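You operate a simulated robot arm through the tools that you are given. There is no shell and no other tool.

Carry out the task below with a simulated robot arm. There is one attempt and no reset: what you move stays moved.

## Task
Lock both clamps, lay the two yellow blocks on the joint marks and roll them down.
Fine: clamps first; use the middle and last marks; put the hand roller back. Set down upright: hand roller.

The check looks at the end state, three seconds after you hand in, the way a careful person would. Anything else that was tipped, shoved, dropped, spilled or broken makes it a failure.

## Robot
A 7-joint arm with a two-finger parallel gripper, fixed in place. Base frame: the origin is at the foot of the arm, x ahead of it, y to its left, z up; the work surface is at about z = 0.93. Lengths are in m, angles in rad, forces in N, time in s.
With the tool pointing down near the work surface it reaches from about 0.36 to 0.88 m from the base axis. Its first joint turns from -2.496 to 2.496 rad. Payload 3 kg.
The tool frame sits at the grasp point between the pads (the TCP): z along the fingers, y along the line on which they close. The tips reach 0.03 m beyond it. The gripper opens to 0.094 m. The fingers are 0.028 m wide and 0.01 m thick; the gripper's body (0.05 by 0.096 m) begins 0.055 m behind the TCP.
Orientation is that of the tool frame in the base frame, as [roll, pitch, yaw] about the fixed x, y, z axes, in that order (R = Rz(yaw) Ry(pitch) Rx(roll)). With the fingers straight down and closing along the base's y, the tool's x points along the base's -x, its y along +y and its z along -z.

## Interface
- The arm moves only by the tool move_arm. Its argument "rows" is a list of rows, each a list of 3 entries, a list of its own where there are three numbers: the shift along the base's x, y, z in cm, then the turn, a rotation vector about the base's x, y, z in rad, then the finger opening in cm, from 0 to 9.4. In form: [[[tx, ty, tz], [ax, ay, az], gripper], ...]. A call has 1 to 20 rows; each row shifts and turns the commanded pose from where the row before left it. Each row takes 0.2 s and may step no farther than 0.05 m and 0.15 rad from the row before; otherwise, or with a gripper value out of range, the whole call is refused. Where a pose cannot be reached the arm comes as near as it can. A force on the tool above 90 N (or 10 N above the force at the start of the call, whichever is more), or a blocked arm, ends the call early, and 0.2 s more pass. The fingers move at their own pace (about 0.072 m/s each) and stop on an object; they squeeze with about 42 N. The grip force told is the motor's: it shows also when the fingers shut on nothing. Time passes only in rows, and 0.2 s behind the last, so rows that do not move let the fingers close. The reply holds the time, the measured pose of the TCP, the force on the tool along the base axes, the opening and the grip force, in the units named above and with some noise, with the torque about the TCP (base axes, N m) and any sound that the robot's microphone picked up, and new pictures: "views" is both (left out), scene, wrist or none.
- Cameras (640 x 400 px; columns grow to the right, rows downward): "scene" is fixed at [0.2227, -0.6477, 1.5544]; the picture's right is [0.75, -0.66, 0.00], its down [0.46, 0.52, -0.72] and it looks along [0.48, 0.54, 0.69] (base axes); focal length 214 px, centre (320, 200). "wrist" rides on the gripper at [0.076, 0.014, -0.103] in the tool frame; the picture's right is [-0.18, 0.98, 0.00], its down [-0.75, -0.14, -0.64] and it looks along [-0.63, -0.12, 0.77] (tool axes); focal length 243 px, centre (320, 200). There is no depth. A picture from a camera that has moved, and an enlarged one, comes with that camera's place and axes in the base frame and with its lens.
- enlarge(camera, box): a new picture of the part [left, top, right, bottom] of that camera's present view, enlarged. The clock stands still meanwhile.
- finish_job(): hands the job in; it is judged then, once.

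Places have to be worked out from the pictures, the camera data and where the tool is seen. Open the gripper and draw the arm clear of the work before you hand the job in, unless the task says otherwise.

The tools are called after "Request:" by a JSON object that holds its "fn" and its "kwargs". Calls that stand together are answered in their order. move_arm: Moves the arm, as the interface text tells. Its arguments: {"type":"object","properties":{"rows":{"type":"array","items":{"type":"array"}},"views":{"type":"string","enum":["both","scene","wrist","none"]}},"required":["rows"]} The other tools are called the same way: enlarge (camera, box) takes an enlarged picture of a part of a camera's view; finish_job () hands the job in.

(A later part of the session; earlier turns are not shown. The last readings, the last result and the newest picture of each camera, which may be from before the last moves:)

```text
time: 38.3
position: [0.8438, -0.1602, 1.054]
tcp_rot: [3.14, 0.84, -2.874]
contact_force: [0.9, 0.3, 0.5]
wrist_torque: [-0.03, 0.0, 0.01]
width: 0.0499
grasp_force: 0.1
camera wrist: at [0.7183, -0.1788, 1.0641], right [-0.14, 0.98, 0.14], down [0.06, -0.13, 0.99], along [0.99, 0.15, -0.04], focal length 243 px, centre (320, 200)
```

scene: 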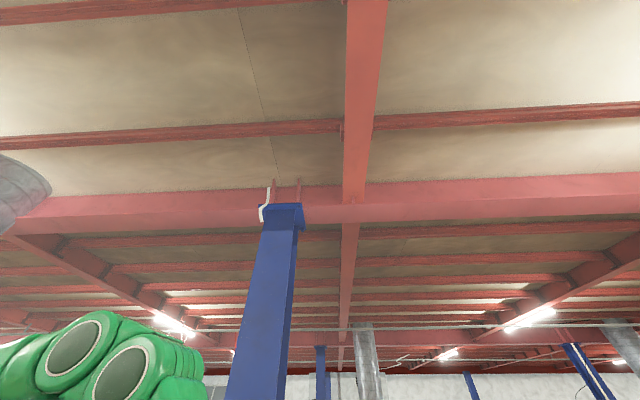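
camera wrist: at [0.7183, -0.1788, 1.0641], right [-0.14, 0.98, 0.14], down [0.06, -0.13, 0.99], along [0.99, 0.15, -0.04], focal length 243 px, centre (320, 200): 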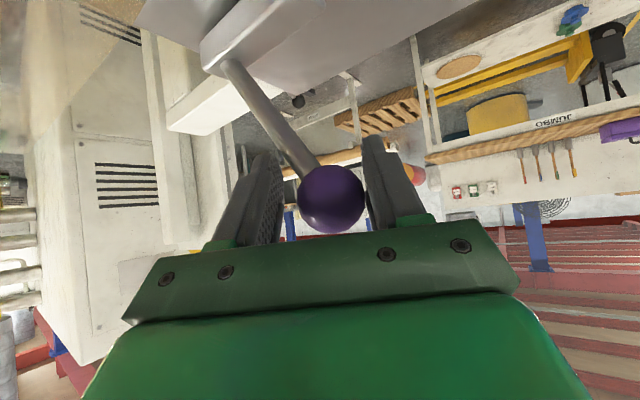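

Contact lost with the inner finger, likely at the stop. A small extra push confirms.

Request:
{"fn": "move_arm", "kwargs": {"rows": [[[-0.5, 0.5, -0.3], [0, 0, 0], 5], [[-0.5, 0.5, -0.3], [0, 0, 0], 5], [[0, 0, 0], [0, 0, 0], 5]], "views": "wrist"}}

```text
time: 39.1
position: [0.8354, -0.153, 1.0497]
tcp_rot: [-3.138, 0.844, -2.878]
contact_force: [-2.7, -28.3, 21.5]
wrist_torque: [-1.41, -0.65, -0.72]
width: 0.0659
grasp_force: 14.0
camera wrist: at [0.7083, -0.171, 1.0597], right [-0.14, 0.98, 0.14], down [0.06, -0.13, 0.99], along [0.99, 0.14, -0.04], focal length 243 px, centre (320, 200)
```

wrist: 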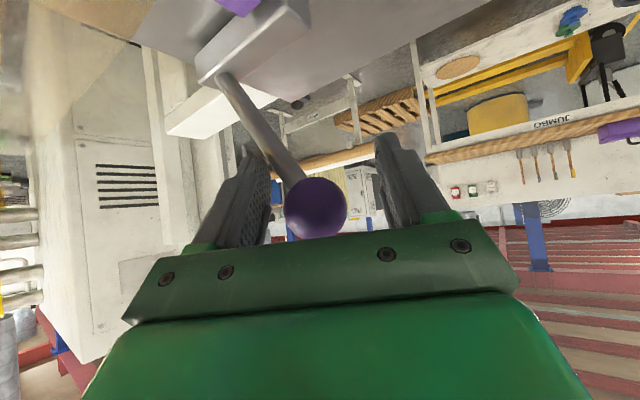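

Solid stop, so purple is locked too. I back off, open, and retract along the tool axis, then straighten the tool.

Request:
{"fn": "move_arm", "kwargs": {"rows": [[[0.6, -0.6, 0.3], [0, 0, 0], 7.5], [[0, 0, 0], [0, 0, 0], 7.5], [[-2.2, -0.6, 2.0], [0, 0, 0], 7.5], [[-2.8, -0.8, 2.6], [0, 0, 0], 7.5], [[-2.8, -0.8, 2.6], [0, 0, 0], 7.5], [[-2, -0.5, 2.6], [0, 0, 0], 7.5], [[-2, 0, 1], [-0.036, 0.135, 0], 7.5], [[-3, 0, 1], [-0.036, 0.135, 0], 7.5], [[-3, 0, 0], [-0.036, 0.135, 0], 7.5], [[-3, 0, 0], [-0.036, 0.135, 0], 7.5], [[-3, 0, 0], [-0.036, 0.135, 0], 7.5], [[-3, 0, 0], [-0.036, 0.135, 0], 7.5], [[0, 0, 0], [0, 0, 0], 7.5]], "views": "wrist"}}

```text
time: 41.9
position: [0.5724, -0.1827, 1.1713]
tcp_rot: [3.138, 0.002, -2.88]
contact_force: [0.3, -0.1, -0.6]
wrist_torque: [0.0, -0.01, 0.01]
width: 0.0748
grasp_force: 0.1
camera wrist: at [0.4958, -0.1888, 1.2711], right [-0.08, 1.0, 0.01], down [0.76, 0.06, 0.64], along [0.64, 0.05, -0.77], focal length 243 px, centre (320, 200)
```

wrist: 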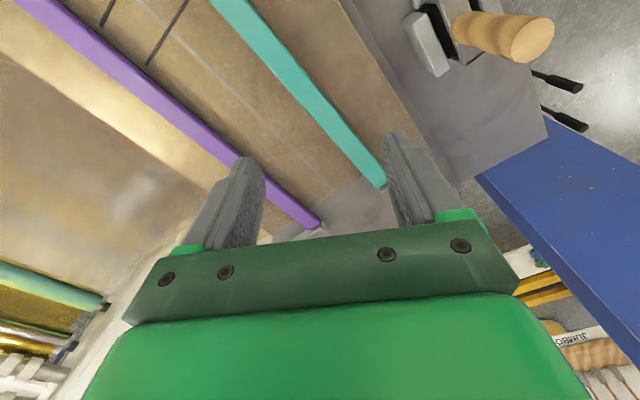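

Both bars lie flat on the web now. Next I turn the tool so the fingers close along the table's length and move over the yellow blocks to measure them.

Request:
{"fn": "move_arm", "kwargs": {"rows": [[[-2.65, 0, 0.4], [0, 0, -0.131], 6.5], [[-2.65, 0, 0.4], [0, 0, -0.131], 6.5], [[-2.65, 0, 0.4], [0, 0, -0.131], 6.5], [[-2.65, 0, 0.4], [0, 0, -0.131], 6.5], [[-2.65, 0, 0.4], [0, 0, -0.131], 6.5], [[-2.65, 0, 0], [0, 0, -0.131], 6.5], [[-2.65, 0, 0], [0, 0, -0.131], 6.5], [[-2.65, 0, 0], [0, 0, -0.13], 6.5], [[0, 0, 0], [0, 0, 0], 6.5]], "views": "wrist"}}

```text
time: 43.9
position: [0.3597, -0.1826, 1.1895]
tcp_rot: [3.136, 0.003, 2.359]
contact_force: [0.3, -0.6, 0.6]
wrist_torque: [-0.03, -0.03, -0.01]
width: 0.0647
grasp_force: 0.1
camera wrist: at [0.3162, -0.1175, 1.2897], right [0.82, 0.57, 0.01], down [0.43, -0.63, 0.64], along [0.37, -0.53, -0.77], focal length 243 px, centre (320, 200)
```

wrist: 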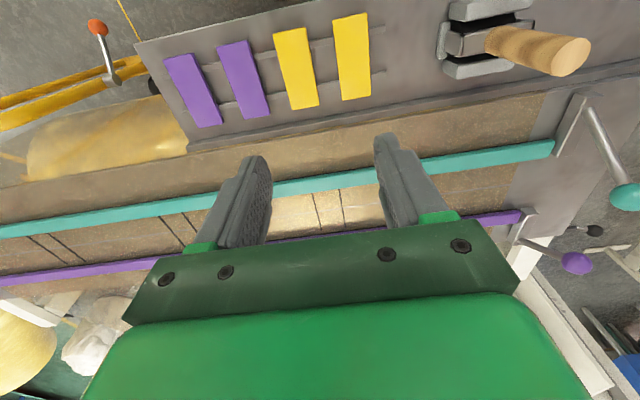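

A clear overview: all three marks, both locked clamps, the blocks and the roller. I enlarge to measure blocks, roller cradle and marks.

Request:
{"fn": "enlarge", "kwargs": {"camera": "wrist", "box": [150, 0, 390, 150]}}

Request:
{"fn": "enlarge", "kwargs": {"camera": "wrist", "box": [400, 0, 640, 150]}}

Request:
{"fn": "enlarge", "kwargs": {"camera": "wrist", "box": [0, 150, 240, 300]}}

Request:
{"fn": "enlarge", "kwargs": {"camera": "wrist", "box": [0, 0, 240, 150]}}

```text
2.67 times, centred on (270, 75) of wrist
camera zoom: at [0.3162, -0.1175, 1.2897], right [0.82, 0.57, 0.01], down [0.43, -0.63, 0.64], along [0.37, -0.53, -0.77], focal length 647 px, centre (453, 533)
```

zoom: 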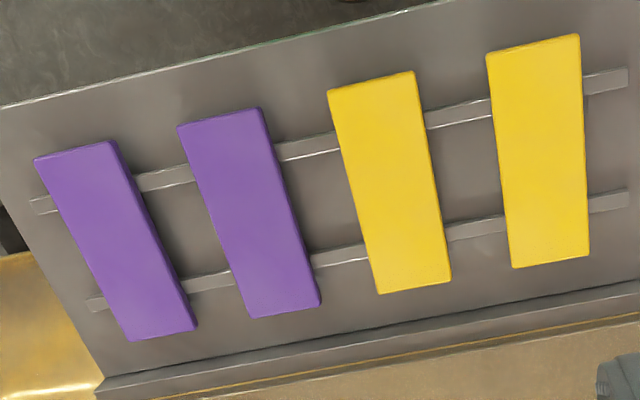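

```text
2.67 times, centred on (520, 75) of wrist
camera zoom: at [0.3162, -0.1175, 1.2897], right [0.82, 0.57, 0.01], down [0.43, -0.63, 0.64], along [0.37, -0.53, -0.77], focal length 647 px, centre (-213, 533)
```

zoom: 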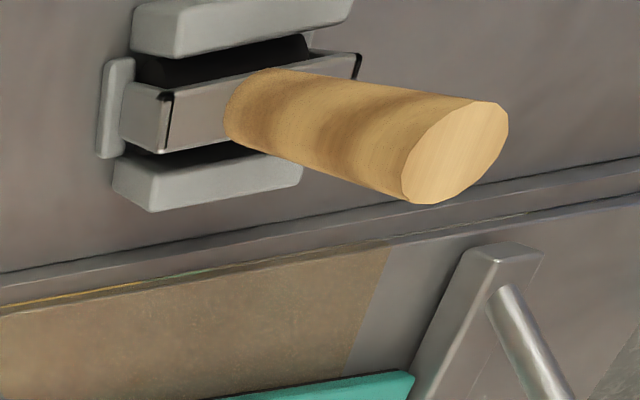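

```text
2.67 times, centred on (120, 225) of wrist
camera zoom: at [0.3162, -0.1175, 1.2897], right [0.82, 0.57, 0.01], down [0.43, -0.63, 0.64], along [0.37, -0.53, -0.77], focal length 647 px, centre (853, 133)
```

zoom: 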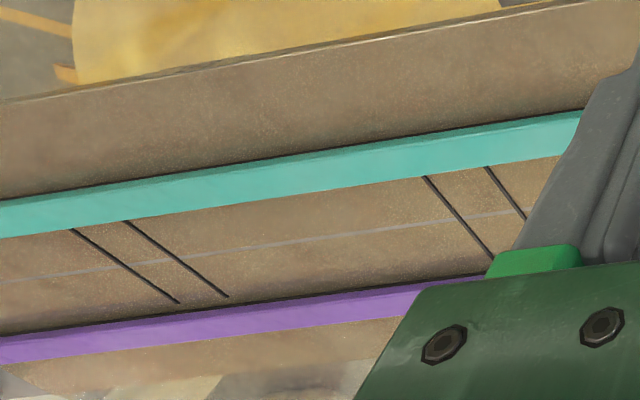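

```text
2.67 times, centred on (120, 75) of wrist
camera zoom: at [0.3162, -0.1175, 1.2897], right [0.82, 0.57, 0.01], down [0.43, -0.63, 0.64], along [0.37, -0.53, -0.77], focal length 647 px, centre (853, 533)
```

zoom: 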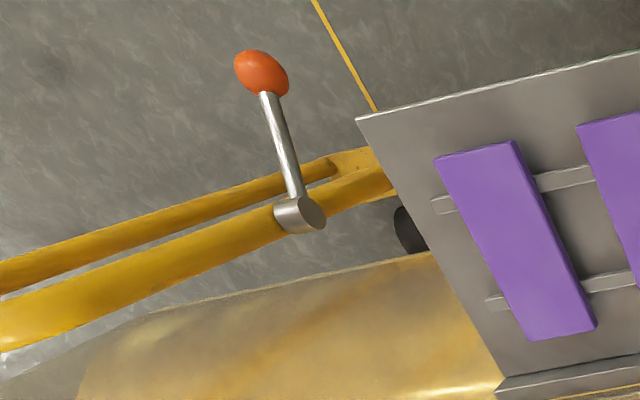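

Blocks are about 9 × 3.9 cm, lying across two rails; the near-roller yellow one is centred near (0.383,-0.143). I move above it and descend partway for a second look to get its height.

Request:
{"fn": "move_arm", "kwargs": {"rows": [[[1.2, 2, 0], [0.005, 0, 0], 6.5], [[1.1, 2, -1], [0, 0, 0], 6.5], [[0, 0, -4], [0, 0, 0], 6.5], [[0, 0, -4], [0, 0, 0], 6.5], [[0, 0, -3], [0, 0, 0], 6.5], [[0, 0, 0], [0, 0, 0], 6.5]], "views": "wrist"}}

```text
time: 45.3
position: [0.3826, -0.1415, 1.069]
tcp_rot: [3.133, -0.002, 2.357]
contact_force: [0.2, -1.1, -0.3]
wrist_torque: [-0.03, 0.02, -0.02]
width: 0.0652
grasp_force: 0.0
camera wrist: at [0.3397, -0.0779, 1.1699], right [0.82, 0.57, 0.01], down [0.43, -0.64, 0.64], along [0.37, -0.52, -0.77], focal length 243 px, centre (320, 200)
```

wrist: 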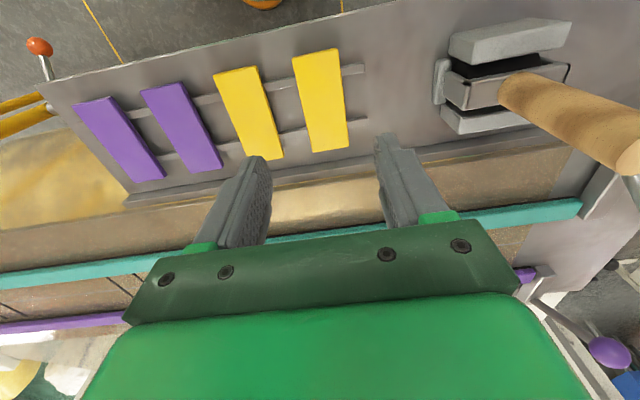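

I enlarge this view to triangulate the block's height and see its side faces.

Request:
{"fn": "enlarge", "kwargs": {"camera": "wrist", "box": [200, 30, 392, 150]}}

Request:
{"fn": "enlarge", "kwargs": {"camera": "wrist", "box": [420, 0, 640, 180]}}

```text
3.33 times, centred on (296, 90) of wrist
camera zoom: at [0.3397, -0.0779, 1.1699], right [0.82, 0.57, 0.01], down [0.43, -0.64, 0.64], along [0.37, -0.52, -0.77], focal length 809 px, centre (400, 567)
```

zoom: 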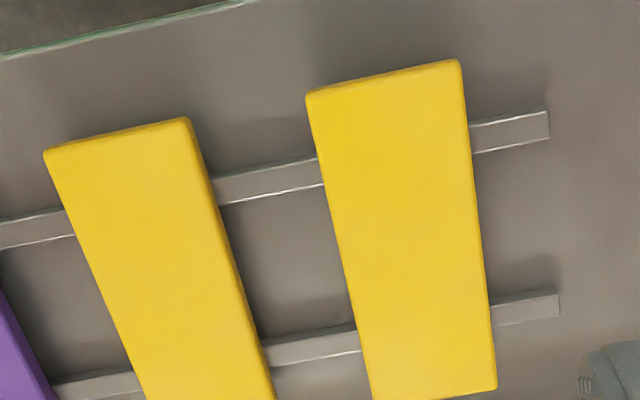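

```text
2.22 times, centred on (530, 90) of wrist
camera zoom: at [0.3397, -0.0779, 1.1699], right [0.82, 0.57, 0.01], down [0.43, -0.64, 0.64], along [0.37, -0.52, -0.77], focal length 539 px, centre (-147, 444)
```

zoom: 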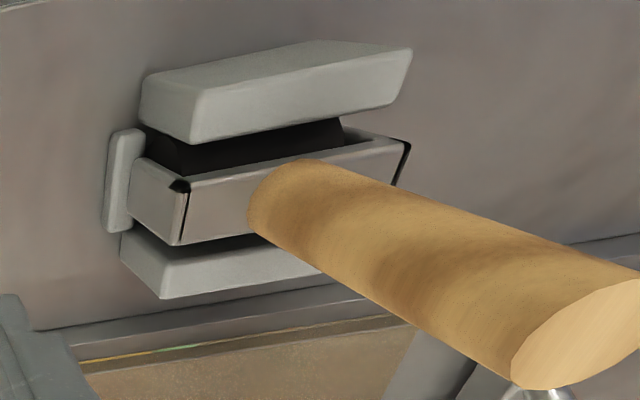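

Triangulation puts the block tops near z≈0.92 (tray a bit lower than the web table), centre (0.389,-0.141). I correct the position and descend carefully.

Request:
{"fn": "move_arm", "kwargs": {"rows": [[[0.6, 0.05, -3], [0.008, 0, 0], 6.5], [[0, 0, -4], [0, 0, 0], 6.5], [[0, 0, -2.5], [0, 0, 0], 6.5], [[0, 0, -1.2], [0, 0, 0], 6.5], [[0, 0, 0], [0, 0, 0], 6.5]], "views": "wrist"}}

```text
time: 46.5
position: [0.3891, -0.1421, 0.9626]
tcp_rot: [3.127, -0.004, 2.359]
contact_force: [0.1, 0.4, -0.4]
wrist_torque: [0.04, 0.01, -0.01]
width: 0.065
grasp_force: 0.1
camera wrist: at [0.3457, -0.0787, 1.0634], right [0.82, 0.57, 0.01], down [0.43, -0.64, 0.64], along [0.37, -0.52, -0.77], focal length 243 px, centre (320, 200)
```

wrist: 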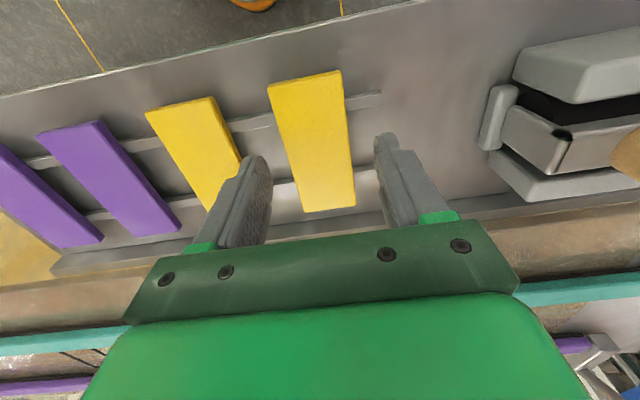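

I fix the small tilt, shift to the better centre estimate (0.394,-0.148), and lower further.

Request:
{"fn": "move_arm", "kwargs": {"rows": [[[0.55, -0.55, 0], [-0.013, 0.0075, 0], 6.5], [[0, 0, -1], [0, 0, 0], 6.5], [[0, 0, -1], [0, 0, 0], 6.5], [[0, 0, -0.5], [0, 0, 0], 6.5], [[0, 0, 0], [0, 0, 0], 6.5]], "views": "wrist"}}

```text
time: 47.7
position: [0.3953, -0.1474, 0.9371]
tcp_rot: [3.141, -0.002, 2.356]
contact_force: [0.6, -0.9, 0.0]
wrist_torque: [0.01, -0.01, 0.0]
width: 0.0648
grasp_force: 0.0
camera wrist: at [0.3515, -0.0831, 1.038], right [0.82, 0.57, 0.0], down [0.44, -0.63, 0.64], along [0.36, -0.53, -0.77], focal length 243 px, centre (320, 200)
```

wrist: 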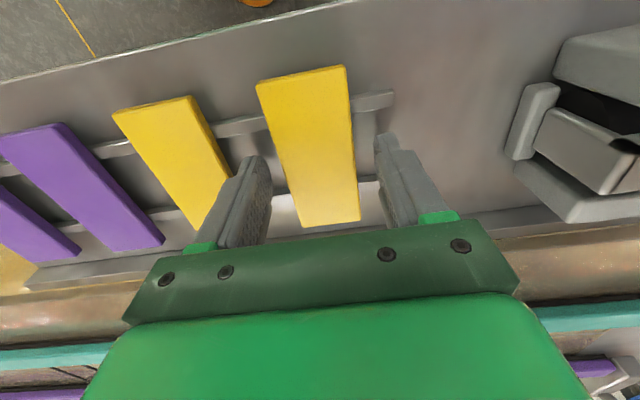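

Tips should be about at the block's top face level; I lower 0.8 cm more and close on the block.

Request:
{"fn": "move_arm", "kwargs": {"rows": [[[0, 0, -0.4], [0, 0, 0], 6.5], [[0, 0, -0.4], [0, 0, 0], 6.5], [[0, 0, 0], [0, 0, 0], 5], [[0, 0, 0], [0, 0, 0], 3], [[0, 0, 0], [0, 0, 0], 3], [[0, 0, 0], [0, 0, 0], 3]], "views": "wrist"}}

```text
time: 49.1
position: [0.395, -0.1478, 0.9298]
tcp_rot: [-3.141, 0.002, 2.358]
contact_force: [0.6, 0.8, 61.1]
wrist_torque: [-0.52, 0.43, -0.11]
width: 0.0425
grasp_force: 42.2
camera wrist: at [0.3518, -0.083, 1.0308], right [0.82, 0.57, 0.0], down [0.43, -0.63, 0.64], along [0.36, -0.53, -0.77], focal length 243 px, centre (320, 200)
```

wrist: 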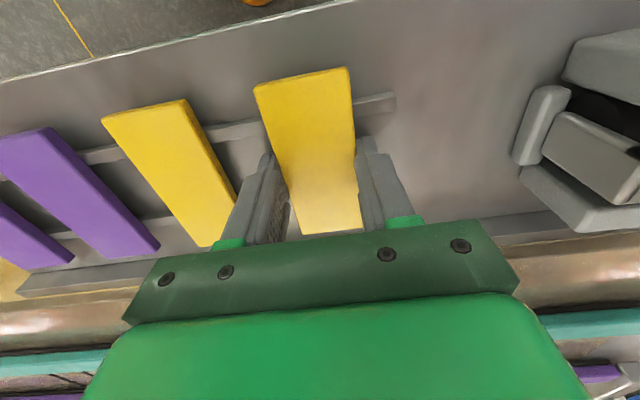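

The grip holds something 4.25 cm wide, and the tips press down on the tray with 61 N. I ease up a few millimetres and lift gently to check the block comes along.

Request:
{"fn": "move_arm", "kwargs": {"rows": [[[0, 0, 0.2], [0, 0, 0], 3], [[0, 0, 0.3], [0, 0, 0], 3], [[0, 0, 1], [0, 0, 0], 3], [[0, 0, 2], [0, 0, 0], 3], [[0, 0, 3], [0, 0, 0], 3], [[0, 0, 0], [0, 0, 0], 3]], "views": "wrist"}}

```text
time: 50.5
position: [0.3938, -0.1467, 0.9938]
tcp_rot: [3.14, -0.005, 2.358]
contact_force: [-0.5, 0.0, 0.0]
wrist_torque: [0.04, 0.01, 0.01]
width: 0.0422
grasp_force: 41.5
camera wrist: at [0.3513, -0.0825, 1.0951], right [0.82, 0.57, 0.0], down [0.44, -0.63, 0.64], along [0.36, -0.53, -0.77], focal length 243 px, centre (320, 200)
```

wrist: 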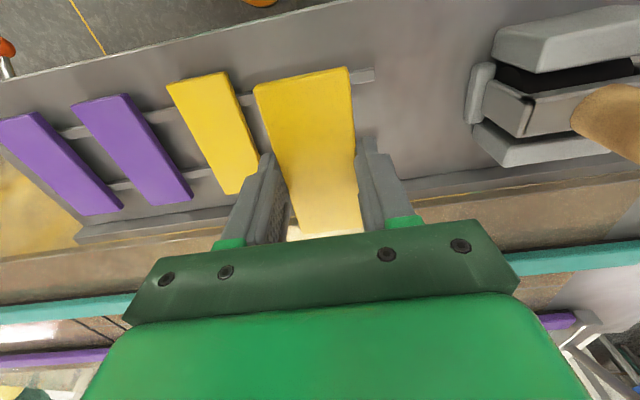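

The block is lifted securely. I raise it and fly past the nearest mark so the camera looks down on that mark for precise measurement.

Request:
{"fn": "move_arm", "kwargs": {"rows": [[[0, 0, 4], [0, 0, 0], 3], [[0, 0, 4], [0, 0, 0], 3], [[0, 0, 4], [0, 0, 0], 3], [[2.27, -3.94, 0], [0, 0, 0], 3], [[2.27, -3.94, 0], [0, 0, 0], 3], [[2.27, -3.94, 0], [0, 0, 0], 3], [[2.27, -3.94, 0], [0, 0, 0], 3], [[2.27, -3.94, 0], [0, 0, 0], 3], [[2.27, -3.94, 0], [0, 0, 0], 3], [[2.27, -3.94, 0], [0, 0, 0], 3], [[0, 0, 0], [0, 0, 0], 3]], "views": "wrist"}}

Request:
{"fn": "enlarge", "kwargs": {"camera": "wrist", "box": [160, 0, 480, 200]}}

```text
time: 52.9
position: [0.5539, -0.4224, 1.1145]
tcp_rot: [-3.141, -0.003, 2.36]
contact_force: [-0.1, 0.5, 0.1]
wrist_torque: [0.02, 0.03, 0.01]
width: 0.0426
grasp_force: 41.9
camera wrist: at [0.5107, -0.3591, 1.2152], right [0.82, 0.57, 0.0], down [0.44, -0.63, 0.64], along [0.36, -0.53, -0.77], focal length 243 px, centre (320, 200)
```

wrist: 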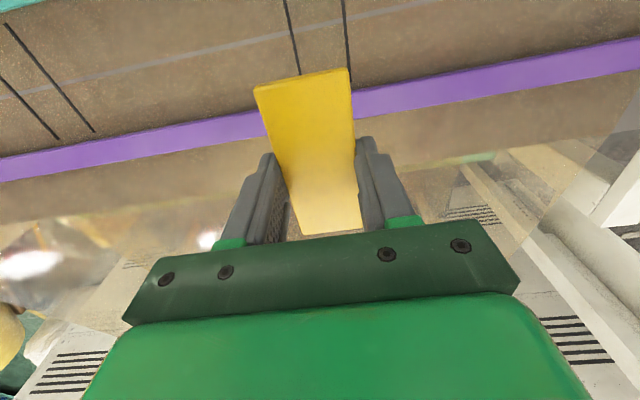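

```text
2.00 times, centred on (320, 100) of wrist
camera zoom: at [0.5107, -0.3591, 1.2152], right [0.82, 0.57, 0.0], down [0.44, -0.63, 0.64], along [0.36, -0.53, -0.77], focal length 485 px, centre (320, 400)
```

zoom: 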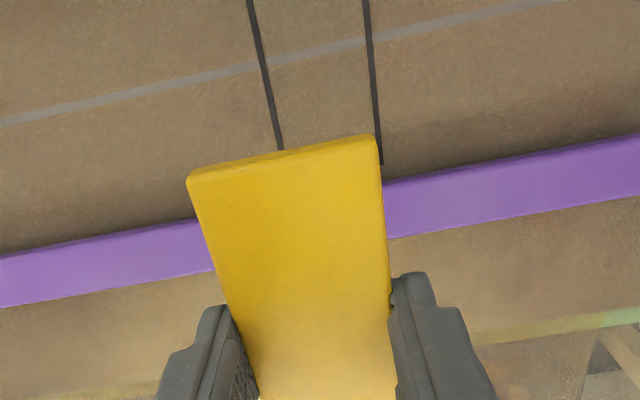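

The mark is centred at (0.521,-0.378) with lines about 5.3 cm apart and surface z≈0.930; the block (4.2 cm wide) fits between. I move the block over it and lower to just above.

Request:
{"fn": "move_arm", "kwargs": {"rows": [[[-1.6, 2.17, 0], [0, 0, 0.003], 3], [[-1.6, 2.17, 0], [0, 0, 0], 3], [[0, 0, -3], [0, 0, 0], 3], [[0, 0, -4], [0, 0, 0], 3], [[0, 0, -4], [0, 0, 0], 3], [[0, 0, -2.5], [0, 0, 0], 3], [[0, 0, 0], [0, 0, 0], 3]], "views": "wrist"}}

Request:
{"fn": "enlarge", "kwargs": {"camera": "wrist", "box": [200, 40, 440, 240]}}

```text
time: 54.5
position: [0.5222, -0.3794, 0.9795]
tcp_rot: [-3.141, -0.005, 2.361]
contact_force: [-0.4, -0.4, -0.7]
wrist_torque: [0.01, 0.01, -0.03]
width: 0.0422
grasp_force: 42.0
camera wrist: at [0.4785, -0.3153, 1.0805], right [0.82, 0.57, 0.0], down [0.44, -0.63, 0.64], along [0.36, -0.53, -0.77], focal length 243 px, centre (320, 200)
```

wrist: 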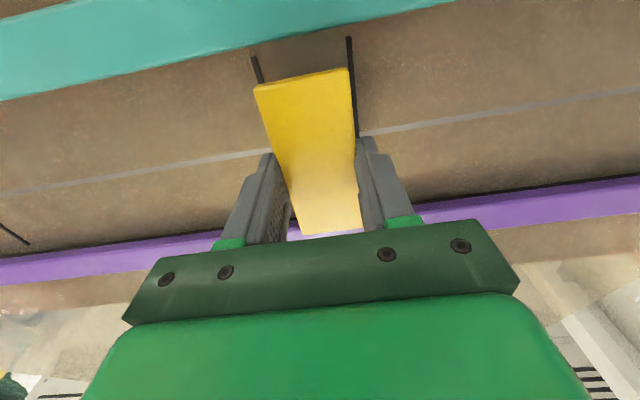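

```text
2.00 times, centred on (320, 140) of wrist
camera zoom: at [0.4785, -0.3153, 1.0805], right [0.82, 0.57, 0.0], down [0.44, -0.63, 0.64], along [0.36, -0.53, -0.77], focal length 485 px, centre (320, 320)
```

zoom: 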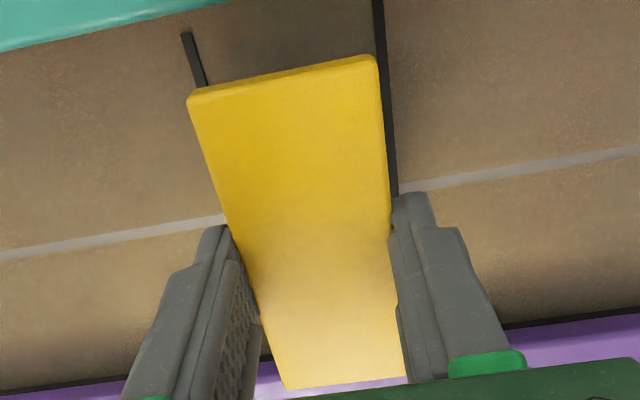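

The block is centred between the lines. I lower it slowly to contact.

Request:
{"fn": "move_arm", "kwargs": {"rows": [[[0, 0, -0.7], [0, 0, 0], 3], [[0, 0, -0.5], [0, 0, 0], 3], [[0, 0, -0.3], [0, 0, 0], 3], [[0, 0, -0.2], [0, 0, 0], 3], [[0, 0, 0], [0, 0, 0], 3]], "views": "none"}}

```text
time: 55.7
position: [0.5225, -0.3796, 0.9613]
tcp_rot: [3.141, -0.004, 2.36]
contact_force: [0.1, -0.1, -1.3]
wrist_torque: [0.01, -0.01, -0.03]
width: 0.0425
grasp_force: 42.7
```

No contact yet at z=0.961; I continue in millimetre steps.

Request:
{"fn": "move_arm", "kwargs": {"rows": [[[0, 0, -0.1], [0, 0, 0], 3], [[0, 0, -0.1], [0, 0, 0], 3], [[0, 0, 0], [0, 0, 0], 3]], "views": "none"}}

```text
time: 56.5
position: [0.522, -0.3803, 0.961]
tcp_rot: [3.141, -0.003, 2.362]
contact_force: [0.4, -0.2, -0.6]
wrist_torque: [-0.01, 0.0, 0.0]
width: 0.0427
grasp_force: 41.9
```

Request:
{"fn": "move_arm", "kwargs": {"rows": [[[0, 0, -0.15], [0, 0, 0], 3], [[0, 0, -0.15], [0, 0, 0], 3], [[0, 0, 0], [0, 0, 0], 3]], "views": "wrist"}}

```text
time: 57.3
position: [0.521, -0.3804, 0.9598]
tcp_rot: [3.141, 0.0, 2.362]
contact_force: [-11.0, 17.1, 70.8]
wrist_torque: [0.5, 0.93, 0.11]
width: 0.0425
grasp_force: 42.1
camera wrist: at [0.4779, -0.3153, 1.0607], right [0.82, 0.57, 0.0], down [0.44, -0.63, 0.64], along [0.37, -0.53, -0.77], focal length 243 px, centre (320, 200)
```

wrist: 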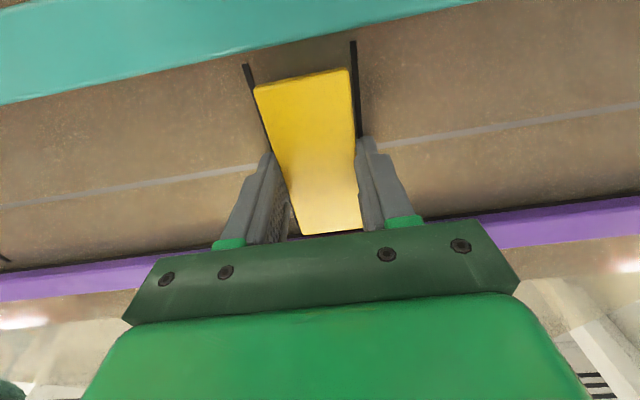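

Firm contact at TCP z≈0.960. I ease up a hair and open to release, then rise straight up.

Request:
{"fn": "move_arm", "kwargs": {"rows": [[[0, 0, 0.15], [0, 0, 0], 3], [[0, 0, 0], [0, 0, 0], 6.5], [[0, 0, 0], [0, 0, 0], 6.5], [[0, 0, 0], [0, 0, 0], 6.5], [[0, 0, 2], [0, 0, 0], 6.5], [[0, 0, 4], [0, 0, 0], 6.5], [[0, 0, 4], [0, 0, 0], 6.5], [[0, 0, 0], [0, 0, 0], 6.5]], "views": "wrist"}}

Request:
{"fn": "enlarge", "kwargs": {"camera": "wrist", "box": [200, 40, 440, 240]}}

```text
time: 59.1
position: [0.5211, -0.3816, 1.0586]
tcp_rot: [-3.141, -0.003, 2.363]
contact_force: [0.1, -1.2, 0.8]
wrist_torque: [0.01, 0.03, 0.02]
width: 0.0649
grasp_force: 0.2
camera wrist: at [0.478, -0.3164, 1.1597], right [0.82, 0.57, 0.0], down [0.44, -0.63, 0.64], along [0.36, -0.53, -0.77], focal length 243 px, centre (320, 200)
```

wrist: 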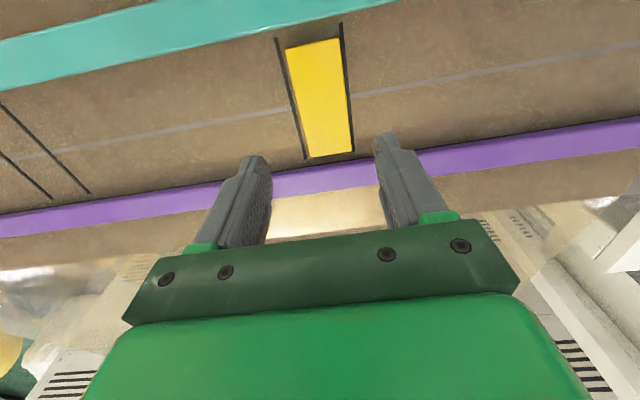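

```text
2.00 times, centred on (320, 140) of wrist
camera zoom: at [0.478, -0.3164, 1.1597], right [0.82, 0.57, 0.0], down [0.44, -0.63, 0.64], along [0.36, -0.53, -0.77], focal length 485 px, centre (320, 320)
```

zoom: 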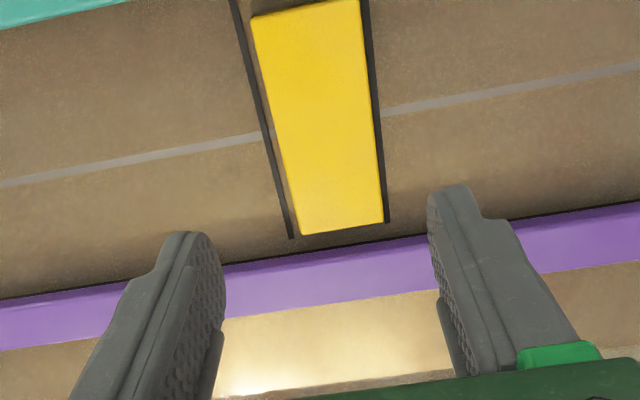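

The first block lies neatly between the lines. Now back over the tray for the second yellow block near (0.339,-0.201).

Request:
{"fn": "move_arm", "kwargs": {"rows": [[[0, 0, 4], [0, 0, 0], 6.5], [[-3.04, 3.01, 1], [0, 0, 0], 6.5], [[-3.04, 3.01, 0], [0, 0, 0], 6.5], [[-3.04, 3.01, 0], [0, 0, 0], 6.5], [[-3.04, 3.01, 0], [0, 0, 0], 6.5], [[-3.04, 3.01, 0], [0, 0, 0], 6.5], [[-3.04, 3.01, -1], [0, 0, 0], 6.5], [[0, 0, -4], [0, 0, 0], 6.5], [[0, 0, -4], [0, 0, 0], 6.5], [[0, 0, -2], [0, 0, 0], 6.5], [[0, 0, 0], [0, 0, 0], 6.5]], "views": "wrist"}}

Request:
{"fn": "enlarge", "kwargs": {"camera": "wrist", "box": [180, 0, 460, 200]}}

```text
time: 61.5
position: [0.3394, -0.2004, 0.9991]
tcp_rot: [-3.141, -0.001, 2.362]
contact_force: [-0.1, 0.1, -0.8]
wrist_torque: [-0.02, -0.02, -0.03]
width: 0.0649
grasp_force: 0.0
camera wrist: at [0.2969, -0.1361, 1.1004], right [0.82, 0.57, 0.0], down [0.44, -0.63, 0.64], along [0.36, -0.53, -0.77], focal length 243 px, centre (320, 200)
```

wrist: 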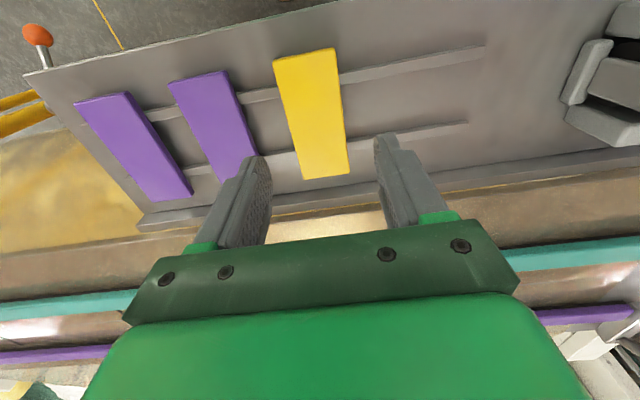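

```text
2.00 times, centred on (320, 100) of wrist
camera zoom: at [0.2969, -0.1361, 1.1004], right [0.82, 0.57, 0.0], down [0.44, -0.63, 0.64], along [0.36, -0.53, -0.77], focal length 485 px, centre (320, 400)
```

zoom: 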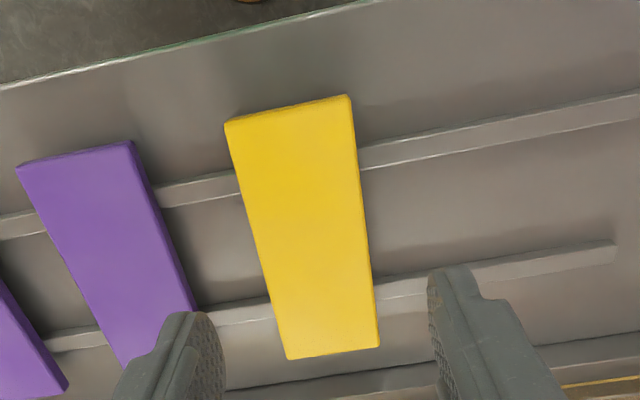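

The second block is centred at about (0.339,-0.202), nearly under the TCP. I descend to 0.932 and close.

Request:
{"fn": "move_arm", "kwargs": {"rows": [[[0, -0.18, -3], [0, 0, -0.004], 6.5], [[0, 0, -2.5], [0, 0, 0], 6.5], [[0, 0, -0.9], [0, 0, 0], 6.5], [[0, 0, -0.3], [0, 0, 0], 6.5], [[0, 0, 0], [0, 0, 0], 5], [[0, 0, 0], [0, 0, 0], 3], [[0, 0, 0], [0, 0, 0], 3], [[0, 0, 0], [0, 0, 0], 3]], "views": "wrist"}}

```text
time: 63.3
position: [0.3394, -0.2021, 0.9321]
tcp_rot: [-3.141, -0.002, 2.357]
contact_force: [-0.9, -0.2, -0.1]
wrist_torque: [0.05, 0.02, -0.02]
width: 0.0427
grasp_force: 42.4
camera wrist: at [0.2964, -0.1369, 1.0331], right [0.82, 0.57, 0.0], down [0.44, -0.63, 0.64], along [0.36, -0.53, -0.77], focal length 243 px, centre (320, 200)
```

wrist: 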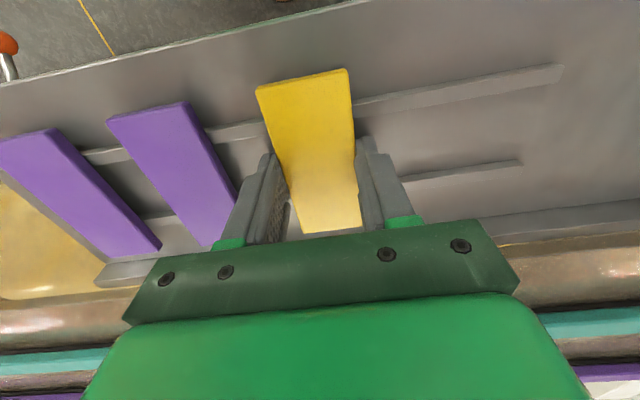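

Gripped cleanly without side force. I lift and carry it toward the middle mark, overshooting so the camera sees the mark for measurement.

Request:
{"fn": "move_arm", "kwargs": {"rows": [[[0, 0, 1], [0, 0, 0], 3], [[0, 0, 4], [0, 0, 0], 3], [[0, 0, 4.5], [0, 0, 0], 3], [[0, 0, 4.5], [0, 0, 0], 3], [[0, 0, 4.5], [0, 0, 0], 3], [[0, -4.4, 0], [0, 0, 0], 3], [[0, -4.4, 0], [0, 0, 0], 3], [[0, -4.4, 0], [0, 0, 0], 3], [[0, -4.4, 0], [0, 0, 0], 3], [[0, -4.4, 0], [0, 0, 0], 3], [[0, -4.4, 0], [0, 0, 0], 3], [[0, -4.4, 0], [0, 0, 0], 3], [[0, -4.4, 0], [0, 0, 0], 3], [[0, -4.4, 0], [0, 0, 0], 3], [[-0.7, -4.4, 0], [0, 0, 0], 3], [[0, 0, 0], [0, 0, 0], 3]], "views": "wrist"}}

Request:
{"fn": "enlarge", "kwargs": {"camera": "wrist", "box": [160, 0, 480, 200]}}

```text
time: 66.7
position: [0.3333, -0.6435, 1.1169]
tcp_rot: [-3.14, -0.002, 2.359]
contact_force: [-0.2, -0.6, -0.1]
wrist_torque: [-0.03, -0.05, 0.01]
width: 0.0424
grasp_force: 42.2
camera wrist: at [0.2901, -0.5787, 1.2182], right [0.82, 0.57, 0.0], down [0.44, -0.63, 0.64], along [0.36, -0.53, -0.77], focal length 243 px, centre (320, 200)
```

wrist: 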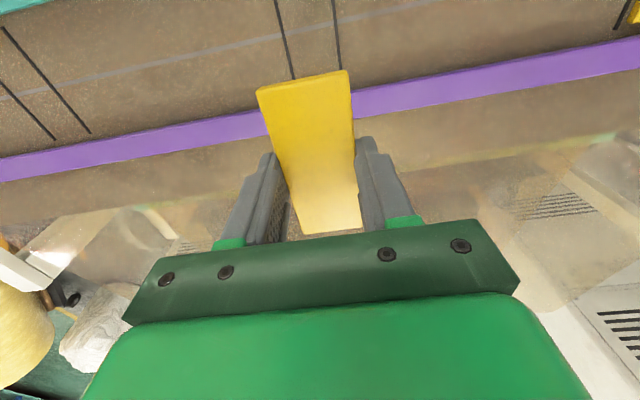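

```text
2.00 times, centred on (320, 100) of wrist
camera zoom: at [0.2901, -0.5787, 1.2182], right [0.82, 0.57, 0.0], down [0.44, -0.63, 0.64], along [0.36, -0.53, -0.77], focal length 485 px, centre (320, 400)
```

zoom: 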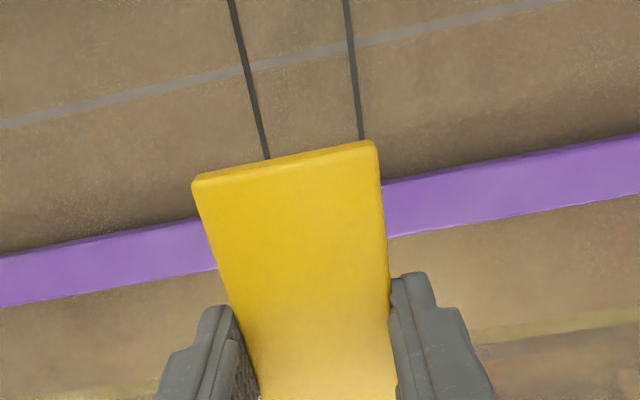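

The middle mark is centred at (0.295,-0.604). I move the block over it and lower to just above the surface.

Request:
{"fn": "move_arm", "kwargs": {"rows": [[[-1.8, 1.86, 0], [0, 0, 0.002], 3], [[-1.8, 1.86, 0], [0, 0, 0], 3], [[0, 0, -4], [0, 0, 0], 3], [[0, 0, -4], [0, 0, 0], 3], [[0, 0, -4], [0, 0, 0], 3], [[0, 0, -2], [0, 0, 0], 3], [[0, 0, -1], [0, 0, 0], 3], [[0, 0, 0], [0, 0, 0], 3]], "views": "wrist"}}

Request:
{"fn": "enlarge", "kwargs": {"camera": "wrist", "box": [200, 40, 440, 240]}}

```text
time: 68.5
position: [0.2963, -0.6047, 0.9671]
tcp_rot: [-3.141, -0.001, 2.359]
contact_force: [-0.1, 0.5, -0.2]
wrist_torque: [-0.01, -0.03, 0.0]
width: 0.0426
grasp_force: 42.6
camera wrist: at [0.2527, -0.5398, 1.0675], right [0.82, 0.57, 0.0], down [0.44, -0.63, 0.64], along [0.36, -0.53, -0.77], focal length 243 px, centre (320, 200)
```

wrist: 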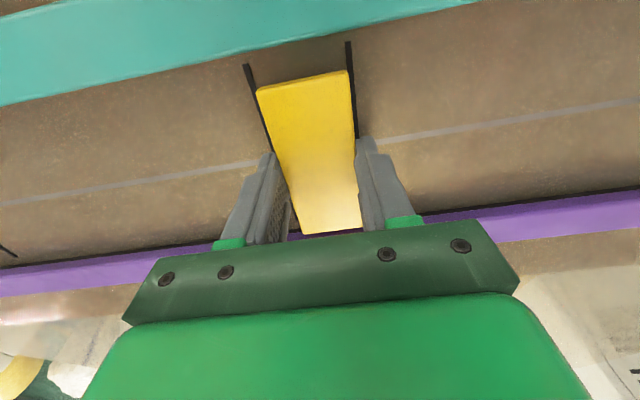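

```text
2.00 times, centred on (320, 140) of wrist
camera zoom: at [0.2527, -0.5398, 1.0675], right [0.82, 0.57, 0.0], down [0.44, -0.63, 0.64], along [0.36, -0.53, -0.77], focal length 485 px, centre (320, 320)
```

zoom: 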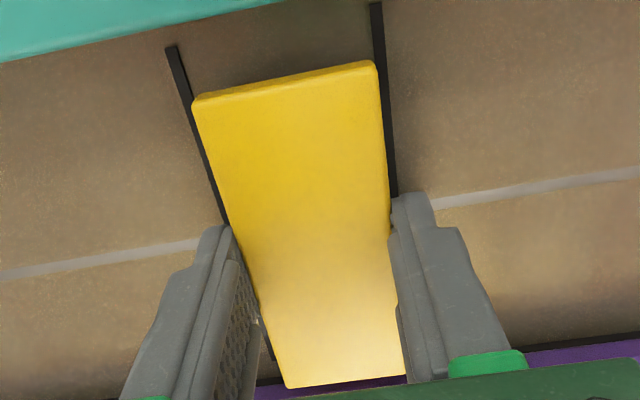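

Alignment looks the same as the first placement. I lower the last millimetres, checking contact.

Request:
{"fn": "move_arm", "kwargs": {"rows": [[[0, 0, -0.4], [0, 0, 0], 3], [[0, 0, -0.15], [0, 0, 0], 3], [[0, 0, -0.1], [0, 0, 0], 3], [[0, 0, 0], [0, 0, 0], 3]], "views": "none"}}

```text
time: 69.5
position: [0.2966, -0.6041, 0.9607]
tcp_rot: [-3.141, -0.004, 2.36]
contact_force: [-0.9, 0.0, -0.7]
wrist_torque: [-0.04, 0.01, -0.01]
width: 0.0423
grasp_force: 42.0
```

Tips are within a millimetre of the web; I release here and rise.

Request:
{"fn": "move_arm", "kwargs": {"rows": [[[0, 0, 0], [0, 0, 0], 6.5], [[0, 0, 0], [0, 0, 0], 6.5], [[0, 0, 0], [0, 0, 0], 6.5], [[0, 0, 2], [0, 0, 0], 6.5], [[0, 0, 4], [0, 0, 0], 6.5], [[0, 0, 4], [0, 0, 0], 6.5], [[0, 0, 0], [0, 0, 0], 6.5]], "views": "wrist"}}

```text
time: 71.1
position: [0.2962, -0.6035, 1.0602]
tcp_rot: [3.139, -0.004, 2.359]
contact_force: [0.4, -0.1, -0.3]
wrist_torque: [0.01, 0.02, 0.03]
width: 0.065
grasp_force: 0.0
camera wrist: at [0.2539, -0.5391, 1.1609], right [0.82, 0.57, 0.0], down [0.44, -0.63, 0.64], along [0.36, -0.53, -0.77], focal length 243 px, centre (320, 200)
```

wrist: 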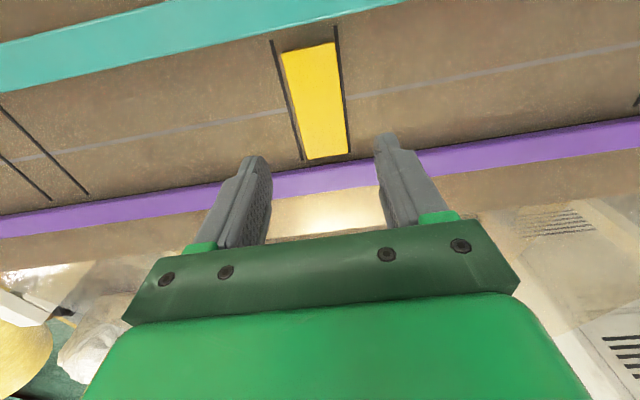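

Second block placed squarely. The roller's handle is vertical near (0.51,-0.031), top z≈1.06, roller axis along the table. I go there with the fingers turned to close across the table, stopping slightly short to look.

Request:
{"fn": "move_arm", "kwargs": {"rows": [[[0, 0, 4.5], [0, 0, 0], 7.5], [[0, 0, 4.5], [0, 0, 0], 7.5], [[0, 0, 4.5], [0, 0, 0], 7.5], [[1.43, 4.19, 0], [0, 0, 0.1205], 7.5], [[1.43, 4.19, 0], [0, 0, 0.1205], 7.5], [[1.43, 4.19, 0], [0, 0, 0.1205], 7.5], [[1.43, 4.19, 0], [0, 0, 0.1205], 7.5], [[1.43, 4.19, 0], [0, 0, 0.1205], 7.5], [[1.43, 4.19, 0], [0, 0, 0.1205], 7.5], [[1.43, 4.19, 0], [0, 0, 0.1205], 7.5], [[1.43, 4.19, 0], [0, 0, 0.1205], 7.5], [[1.43, 4.19, 0], [0, 0, 0.1205], 7.5], [[1.43, 4.19, 0], [0, 0, 0.1205], 7.5], [[1.43, 4.19, 0], [0, 0, 0.1205], 7.5], [[1.43, 4.19, 0], [0, 0, 0.1205], 7.5], [[1.43, 4.19, 0], [0, 0, 0.1205], 7.5], [[0, 0, 0], [0, 0, 0], 7.5]], "views": "wrist"}}

Request:
{"fn": "enlarge", "kwargs": {"camera": "wrist", "box": [200, 0, 520, 200]}}

```text
time: 74.7
position: [0.4834, -0.0591, 1.1957]
tcp_rot: [3.141, -0.002, -2.356]
contact_force: [0.7, -0.2, -0.2]
wrist_torque: [-0.01, -0.01, -0.01]
width: 0.0745
grasp_force: 0.0
camera wrist: at [0.4195, -0.1017, 1.2963], right [-0.56, 0.83, 0.0], down [0.63, 0.43, 0.64], along [0.53, 0.36, -0.77], focal length 243 px, centre (320, 200)
```

wrist: 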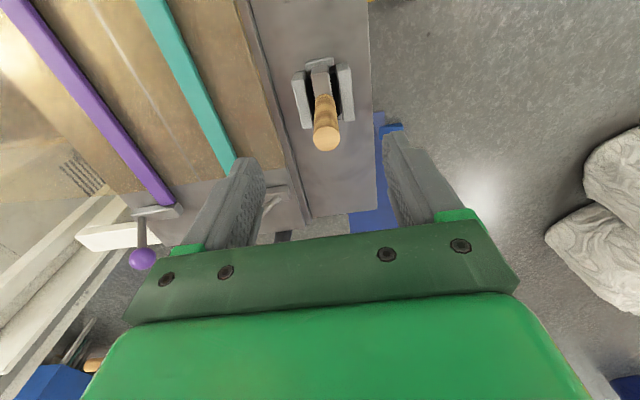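

```text
2.00 times, centred on (360, 100) of wrist
camera zoom: at [0.4195, -0.1017, 1.2963], right [-0.56, 0.83, 0.0], down [0.63, 0.43, 0.64], along [0.53, 0.36, -0.77], focal length 485 px, centre (240, 400)
```

zoom: 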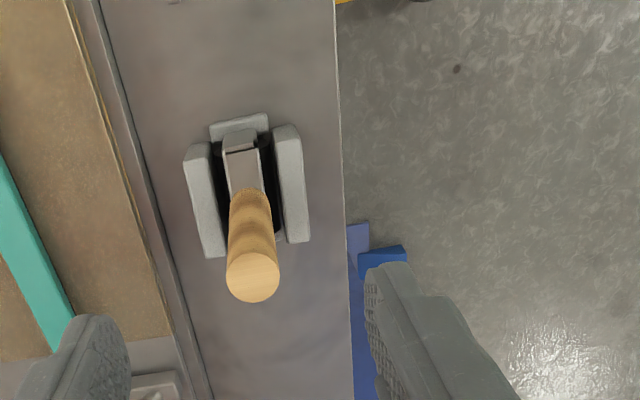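

Handle confirmed vertical at about (0.5095,-0.0315), diameter ~2.8 cm, top z≈1.062. I centre over it and descend around the handle.

Request:
{"fn": "move_arm", "kwargs": {"rows": [[[1.3, 1.38, 0], [0, 0, 0], 7.5], [[1.3, 1.38, 0], [0, 0, 0], 7.5], [[0, 0, -4], [0, 0, 0], 7.5], [[0, 0, -4], [0, 0, 0], 7.5], [[0, 0, 0], [0, 0, 0], 7.5]], "views": "wrist"}}

```text
time: 75.9
position: [0.5079, -0.0318, 1.1152]
tcp_rot: [-3.142, -0.004, -2.357]
contact_force: [-0.3, 0.6, -0.3]
wrist_torque: [0.02, 0.02, -0.03]
width: 0.0748
grasp_force: 0.0
camera wrist: at [0.4448, -0.0744, 1.2165], right [-0.56, 0.83, 0.0], down [0.63, 0.43, 0.64], along [0.53, 0.36, -0.77], focal length 243 px, centre (320, 200)
```

wrist: 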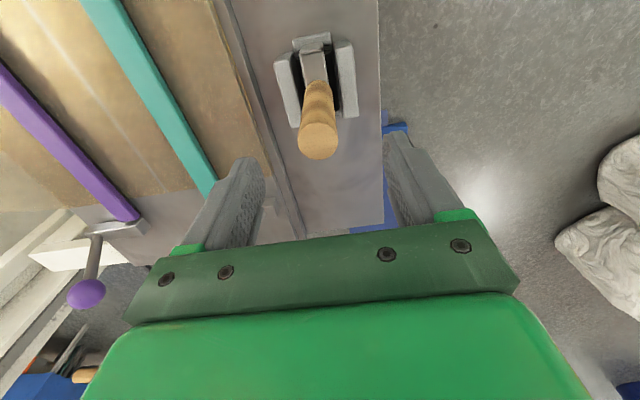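

Centred within a millimetre. I descend to z≈1.015 and close on the handle.

Request:
{"fn": "move_arm", "kwargs": {"rows": [[[0, -0.05, -4], [0.003, -0.003, 0], 7.5], [[0, 0, -4], [0, 0, 0], 7.5], [[0, 0, -2], [0, 0, 0], 7.5], [[0, 0, 0], [0, 0, 0], 7.5]], "views": "wrist"}}

```text
time: 76.9
position: [0.5093, -0.033, 1.0149]
tcp_rot: [3.139, 0.003, -2.358]
contact_force: [-0.7, -0.3, -0.6]
wrist_torque: [0.03, -0.01, 0.01]
width: 0.0749
grasp_force: 0.1
camera wrist: at [0.445, -0.0757, 1.1153], right [-0.56, 0.83, 0.0], down [0.63, 0.43, 0.64], along [0.53, 0.36, -0.77], focal length 243 px, centre (320, 200)
```

wrist: 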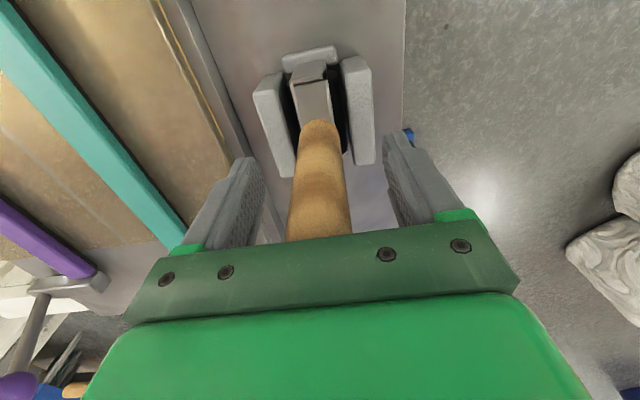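

The handle is between the fingers. I take a reference close-up of the cradle, then close.

Request:
{"fn": "enlarge", "kwargs": {"camera": "wrist", "box": [220, 30, 412, 180]}}

Request:
{"fn": "move_arm", "kwargs": {"rows": [[[0, 0, 0], [0, 0, 0], 5], [[0, 0, 0], [0, 0, 0], 3], [[0, 0, 0], [0, 0, 0], 1.5], [[0, 0, 0], [0, 0, 0], 1.5], [[0, 0, 0], [0, 0, 0], 1.5]], "views": "wrist"}}

```text
2.67 times, centred on (316, 105) of wrist
camera zoom: at [0.445, -0.0757, 1.1153], right [-0.56, 0.83, 0.0], down [0.63, 0.43, 0.64], along [0.53, 0.36, -0.77], focal length 647 px, centre (331, 453)
```

zoom: 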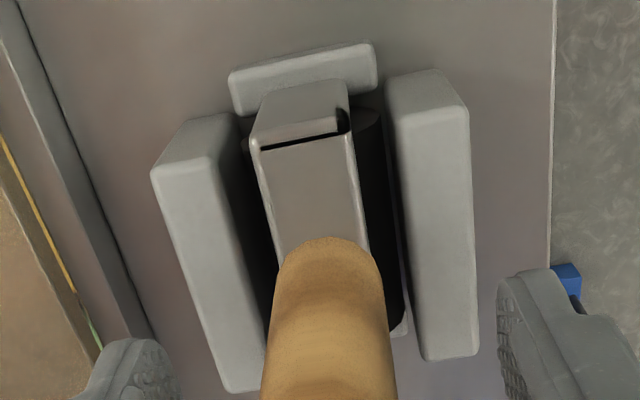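

```text
time: 78.1
position: [0.5082, -0.0318, 1.0156]
tcp_rot: [3.141, 0.003, -2.356]
contact_force: [1.3, -0.4, 0.1]
wrist_torque: [-0.02, -0.11, -0.06]
width: 0.0277
grasp_force: 41.6
camera wrist: at [0.4449, -0.0756, 1.1156], right [-0.56, 0.83, 0.0], down [0.63, 0.43, 0.64], along [0.53, 0.36, -0.77], focal length 243 px, centre (320, 200)
```

wrist: 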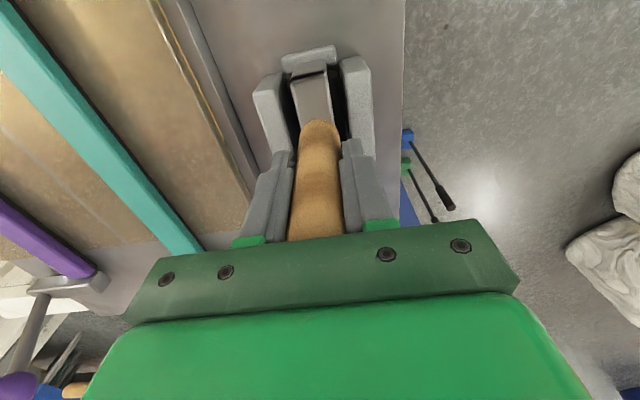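

Gripped at (0.508,-0.032,1.0156) — that is my return pose. I lift straight up slowly and check it comes free.

Request:
{"fn": "move_arm", "kwargs": {"rows": [[[0, 0, 1], [0, 0, 0], 1.5], [[0, 0, 2], [0, 0, 0], 1.5], [[0, 0, 4], [0, 0, 0], 1.5], [[0, 0, 4], [0, 0, 0], 1.5], [[0, 0, 4], [0, 0, 0], 1.5], [[0, 0, 0], [0, 0, 0], 1.5]], "views": "wrist"}}

Request:
{"fn": "enlarge", "kwargs": {"camera": "wrist", "box": [220, 0, 440, 200]}}

```text
time: 79.5
position: [0.5087, -0.0316, 1.1657]
tcp_rot: [3.141, 0.003, -2.36]
contact_force: [0.0, -0.4, -3.3]
wrist_torque: [0.02, -0.02, 0.02]
width: 0.0276
grasp_force: 42.0
camera wrist: at [0.4444, -0.0747, 1.2657], right [-0.56, 0.83, 0.0], down [0.63, 0.43, 0.64], along [0.53, 0.36, -0.77], focal length 243 px, centre (320, 200)
```

wrist: 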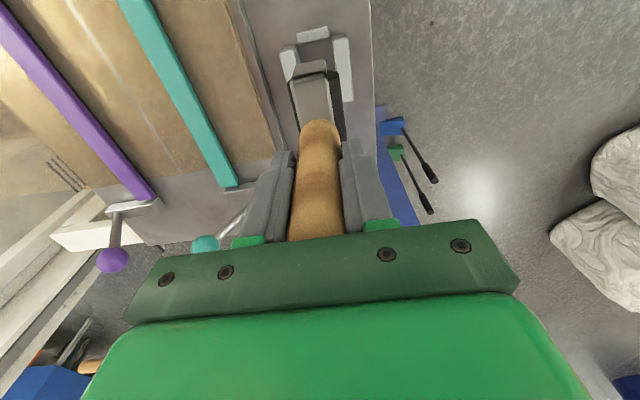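

```text
2.00 times, centred on (330, 100) of wrist
camera zoom: at [0.4444, -0.0747, 1.2657], right [-0.56, 0.83, 0.0], down [0.63, 0.43, 0.64], along [0.53, 0.36, -0.77], focal length 485 px, centre (300, 400)
```

zoom: 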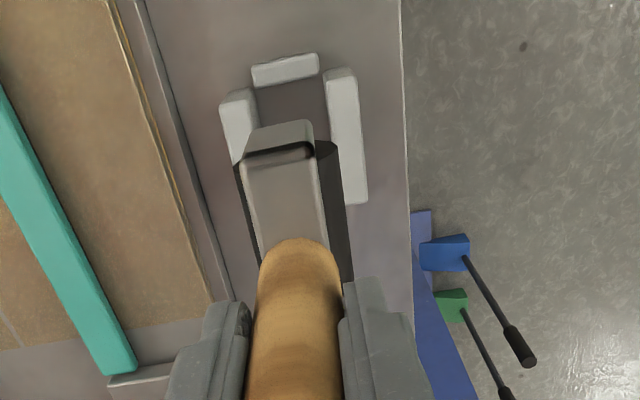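

The roller lifts cleanly (~0.35 kg). I carry it over the block on the nearest mark, staying high.

Request:
{"fn": "move_arm", "kwargs": {"rows": [[[0.15, -4.31, 0], [0, 0, 0.001], 1.5], [[0.15, -4.31, 0], [0, 0, 0], 1.5], [[0.15, -4.31, 0], [0, 0, 0], 1.5], [[0.15, -4.31, 0], [0, 0, 0], 1.5], [[0.15, -4.31, 0], [0, 0, 0], 1.5], [[0.15, -4.31, 0], [0, 0, 0], 1.5], [[0.15, -4.31, 0], [0, 0, 0], 1.5], [[0.15, -4.31, 0], [0, 0, 0], 1.5], [[0, 0, 0], [0, 0, 0], 1.5]], "views": "wrist"}}

Request:
{"fn": "enlarge", "kwargs": {"camera": "wrist", "box": [200, 0, 440, 200]}}

```text
time: 81.5
position: [0.5196, -0.3771, 1.1653]
tcp_rot: [3.14, 0.002, -2.356]
contact_force: [-0.6, -0.2, -3.5]
wrist_torque: [-0.02, 0.02, 0.02]
width: 0.0278
grasp_force: 41.7
camera wrist: at [0.4567, -0.4201, 1.2664], right [-0.56, 0.83, 0.0], down [0.63, 0.43, 0.64], along [0.53, 0.36, -0.77], focal length 243 px, centre (320, 200)
```

wrist: 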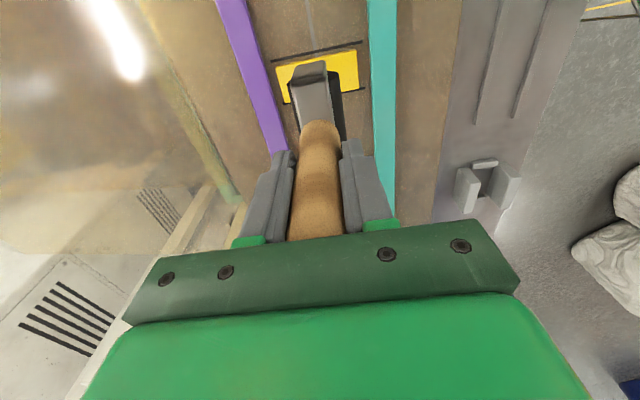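

```text
2.00 times, centred on (320, 100) of wrist
camera zoom: at [0.4567, -0.4201, 1.2664], right [-0.56, 0.83, 0.0], down [0.63, 0.43, 0.64], along [0.53, 0.36, -0.77], focal length 485 px, centre (320, 400)
```

zoom: 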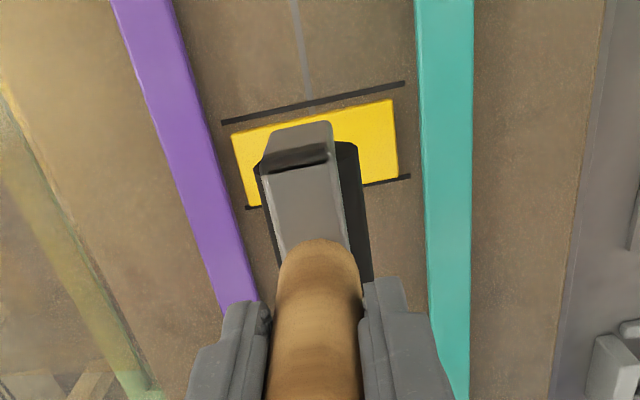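

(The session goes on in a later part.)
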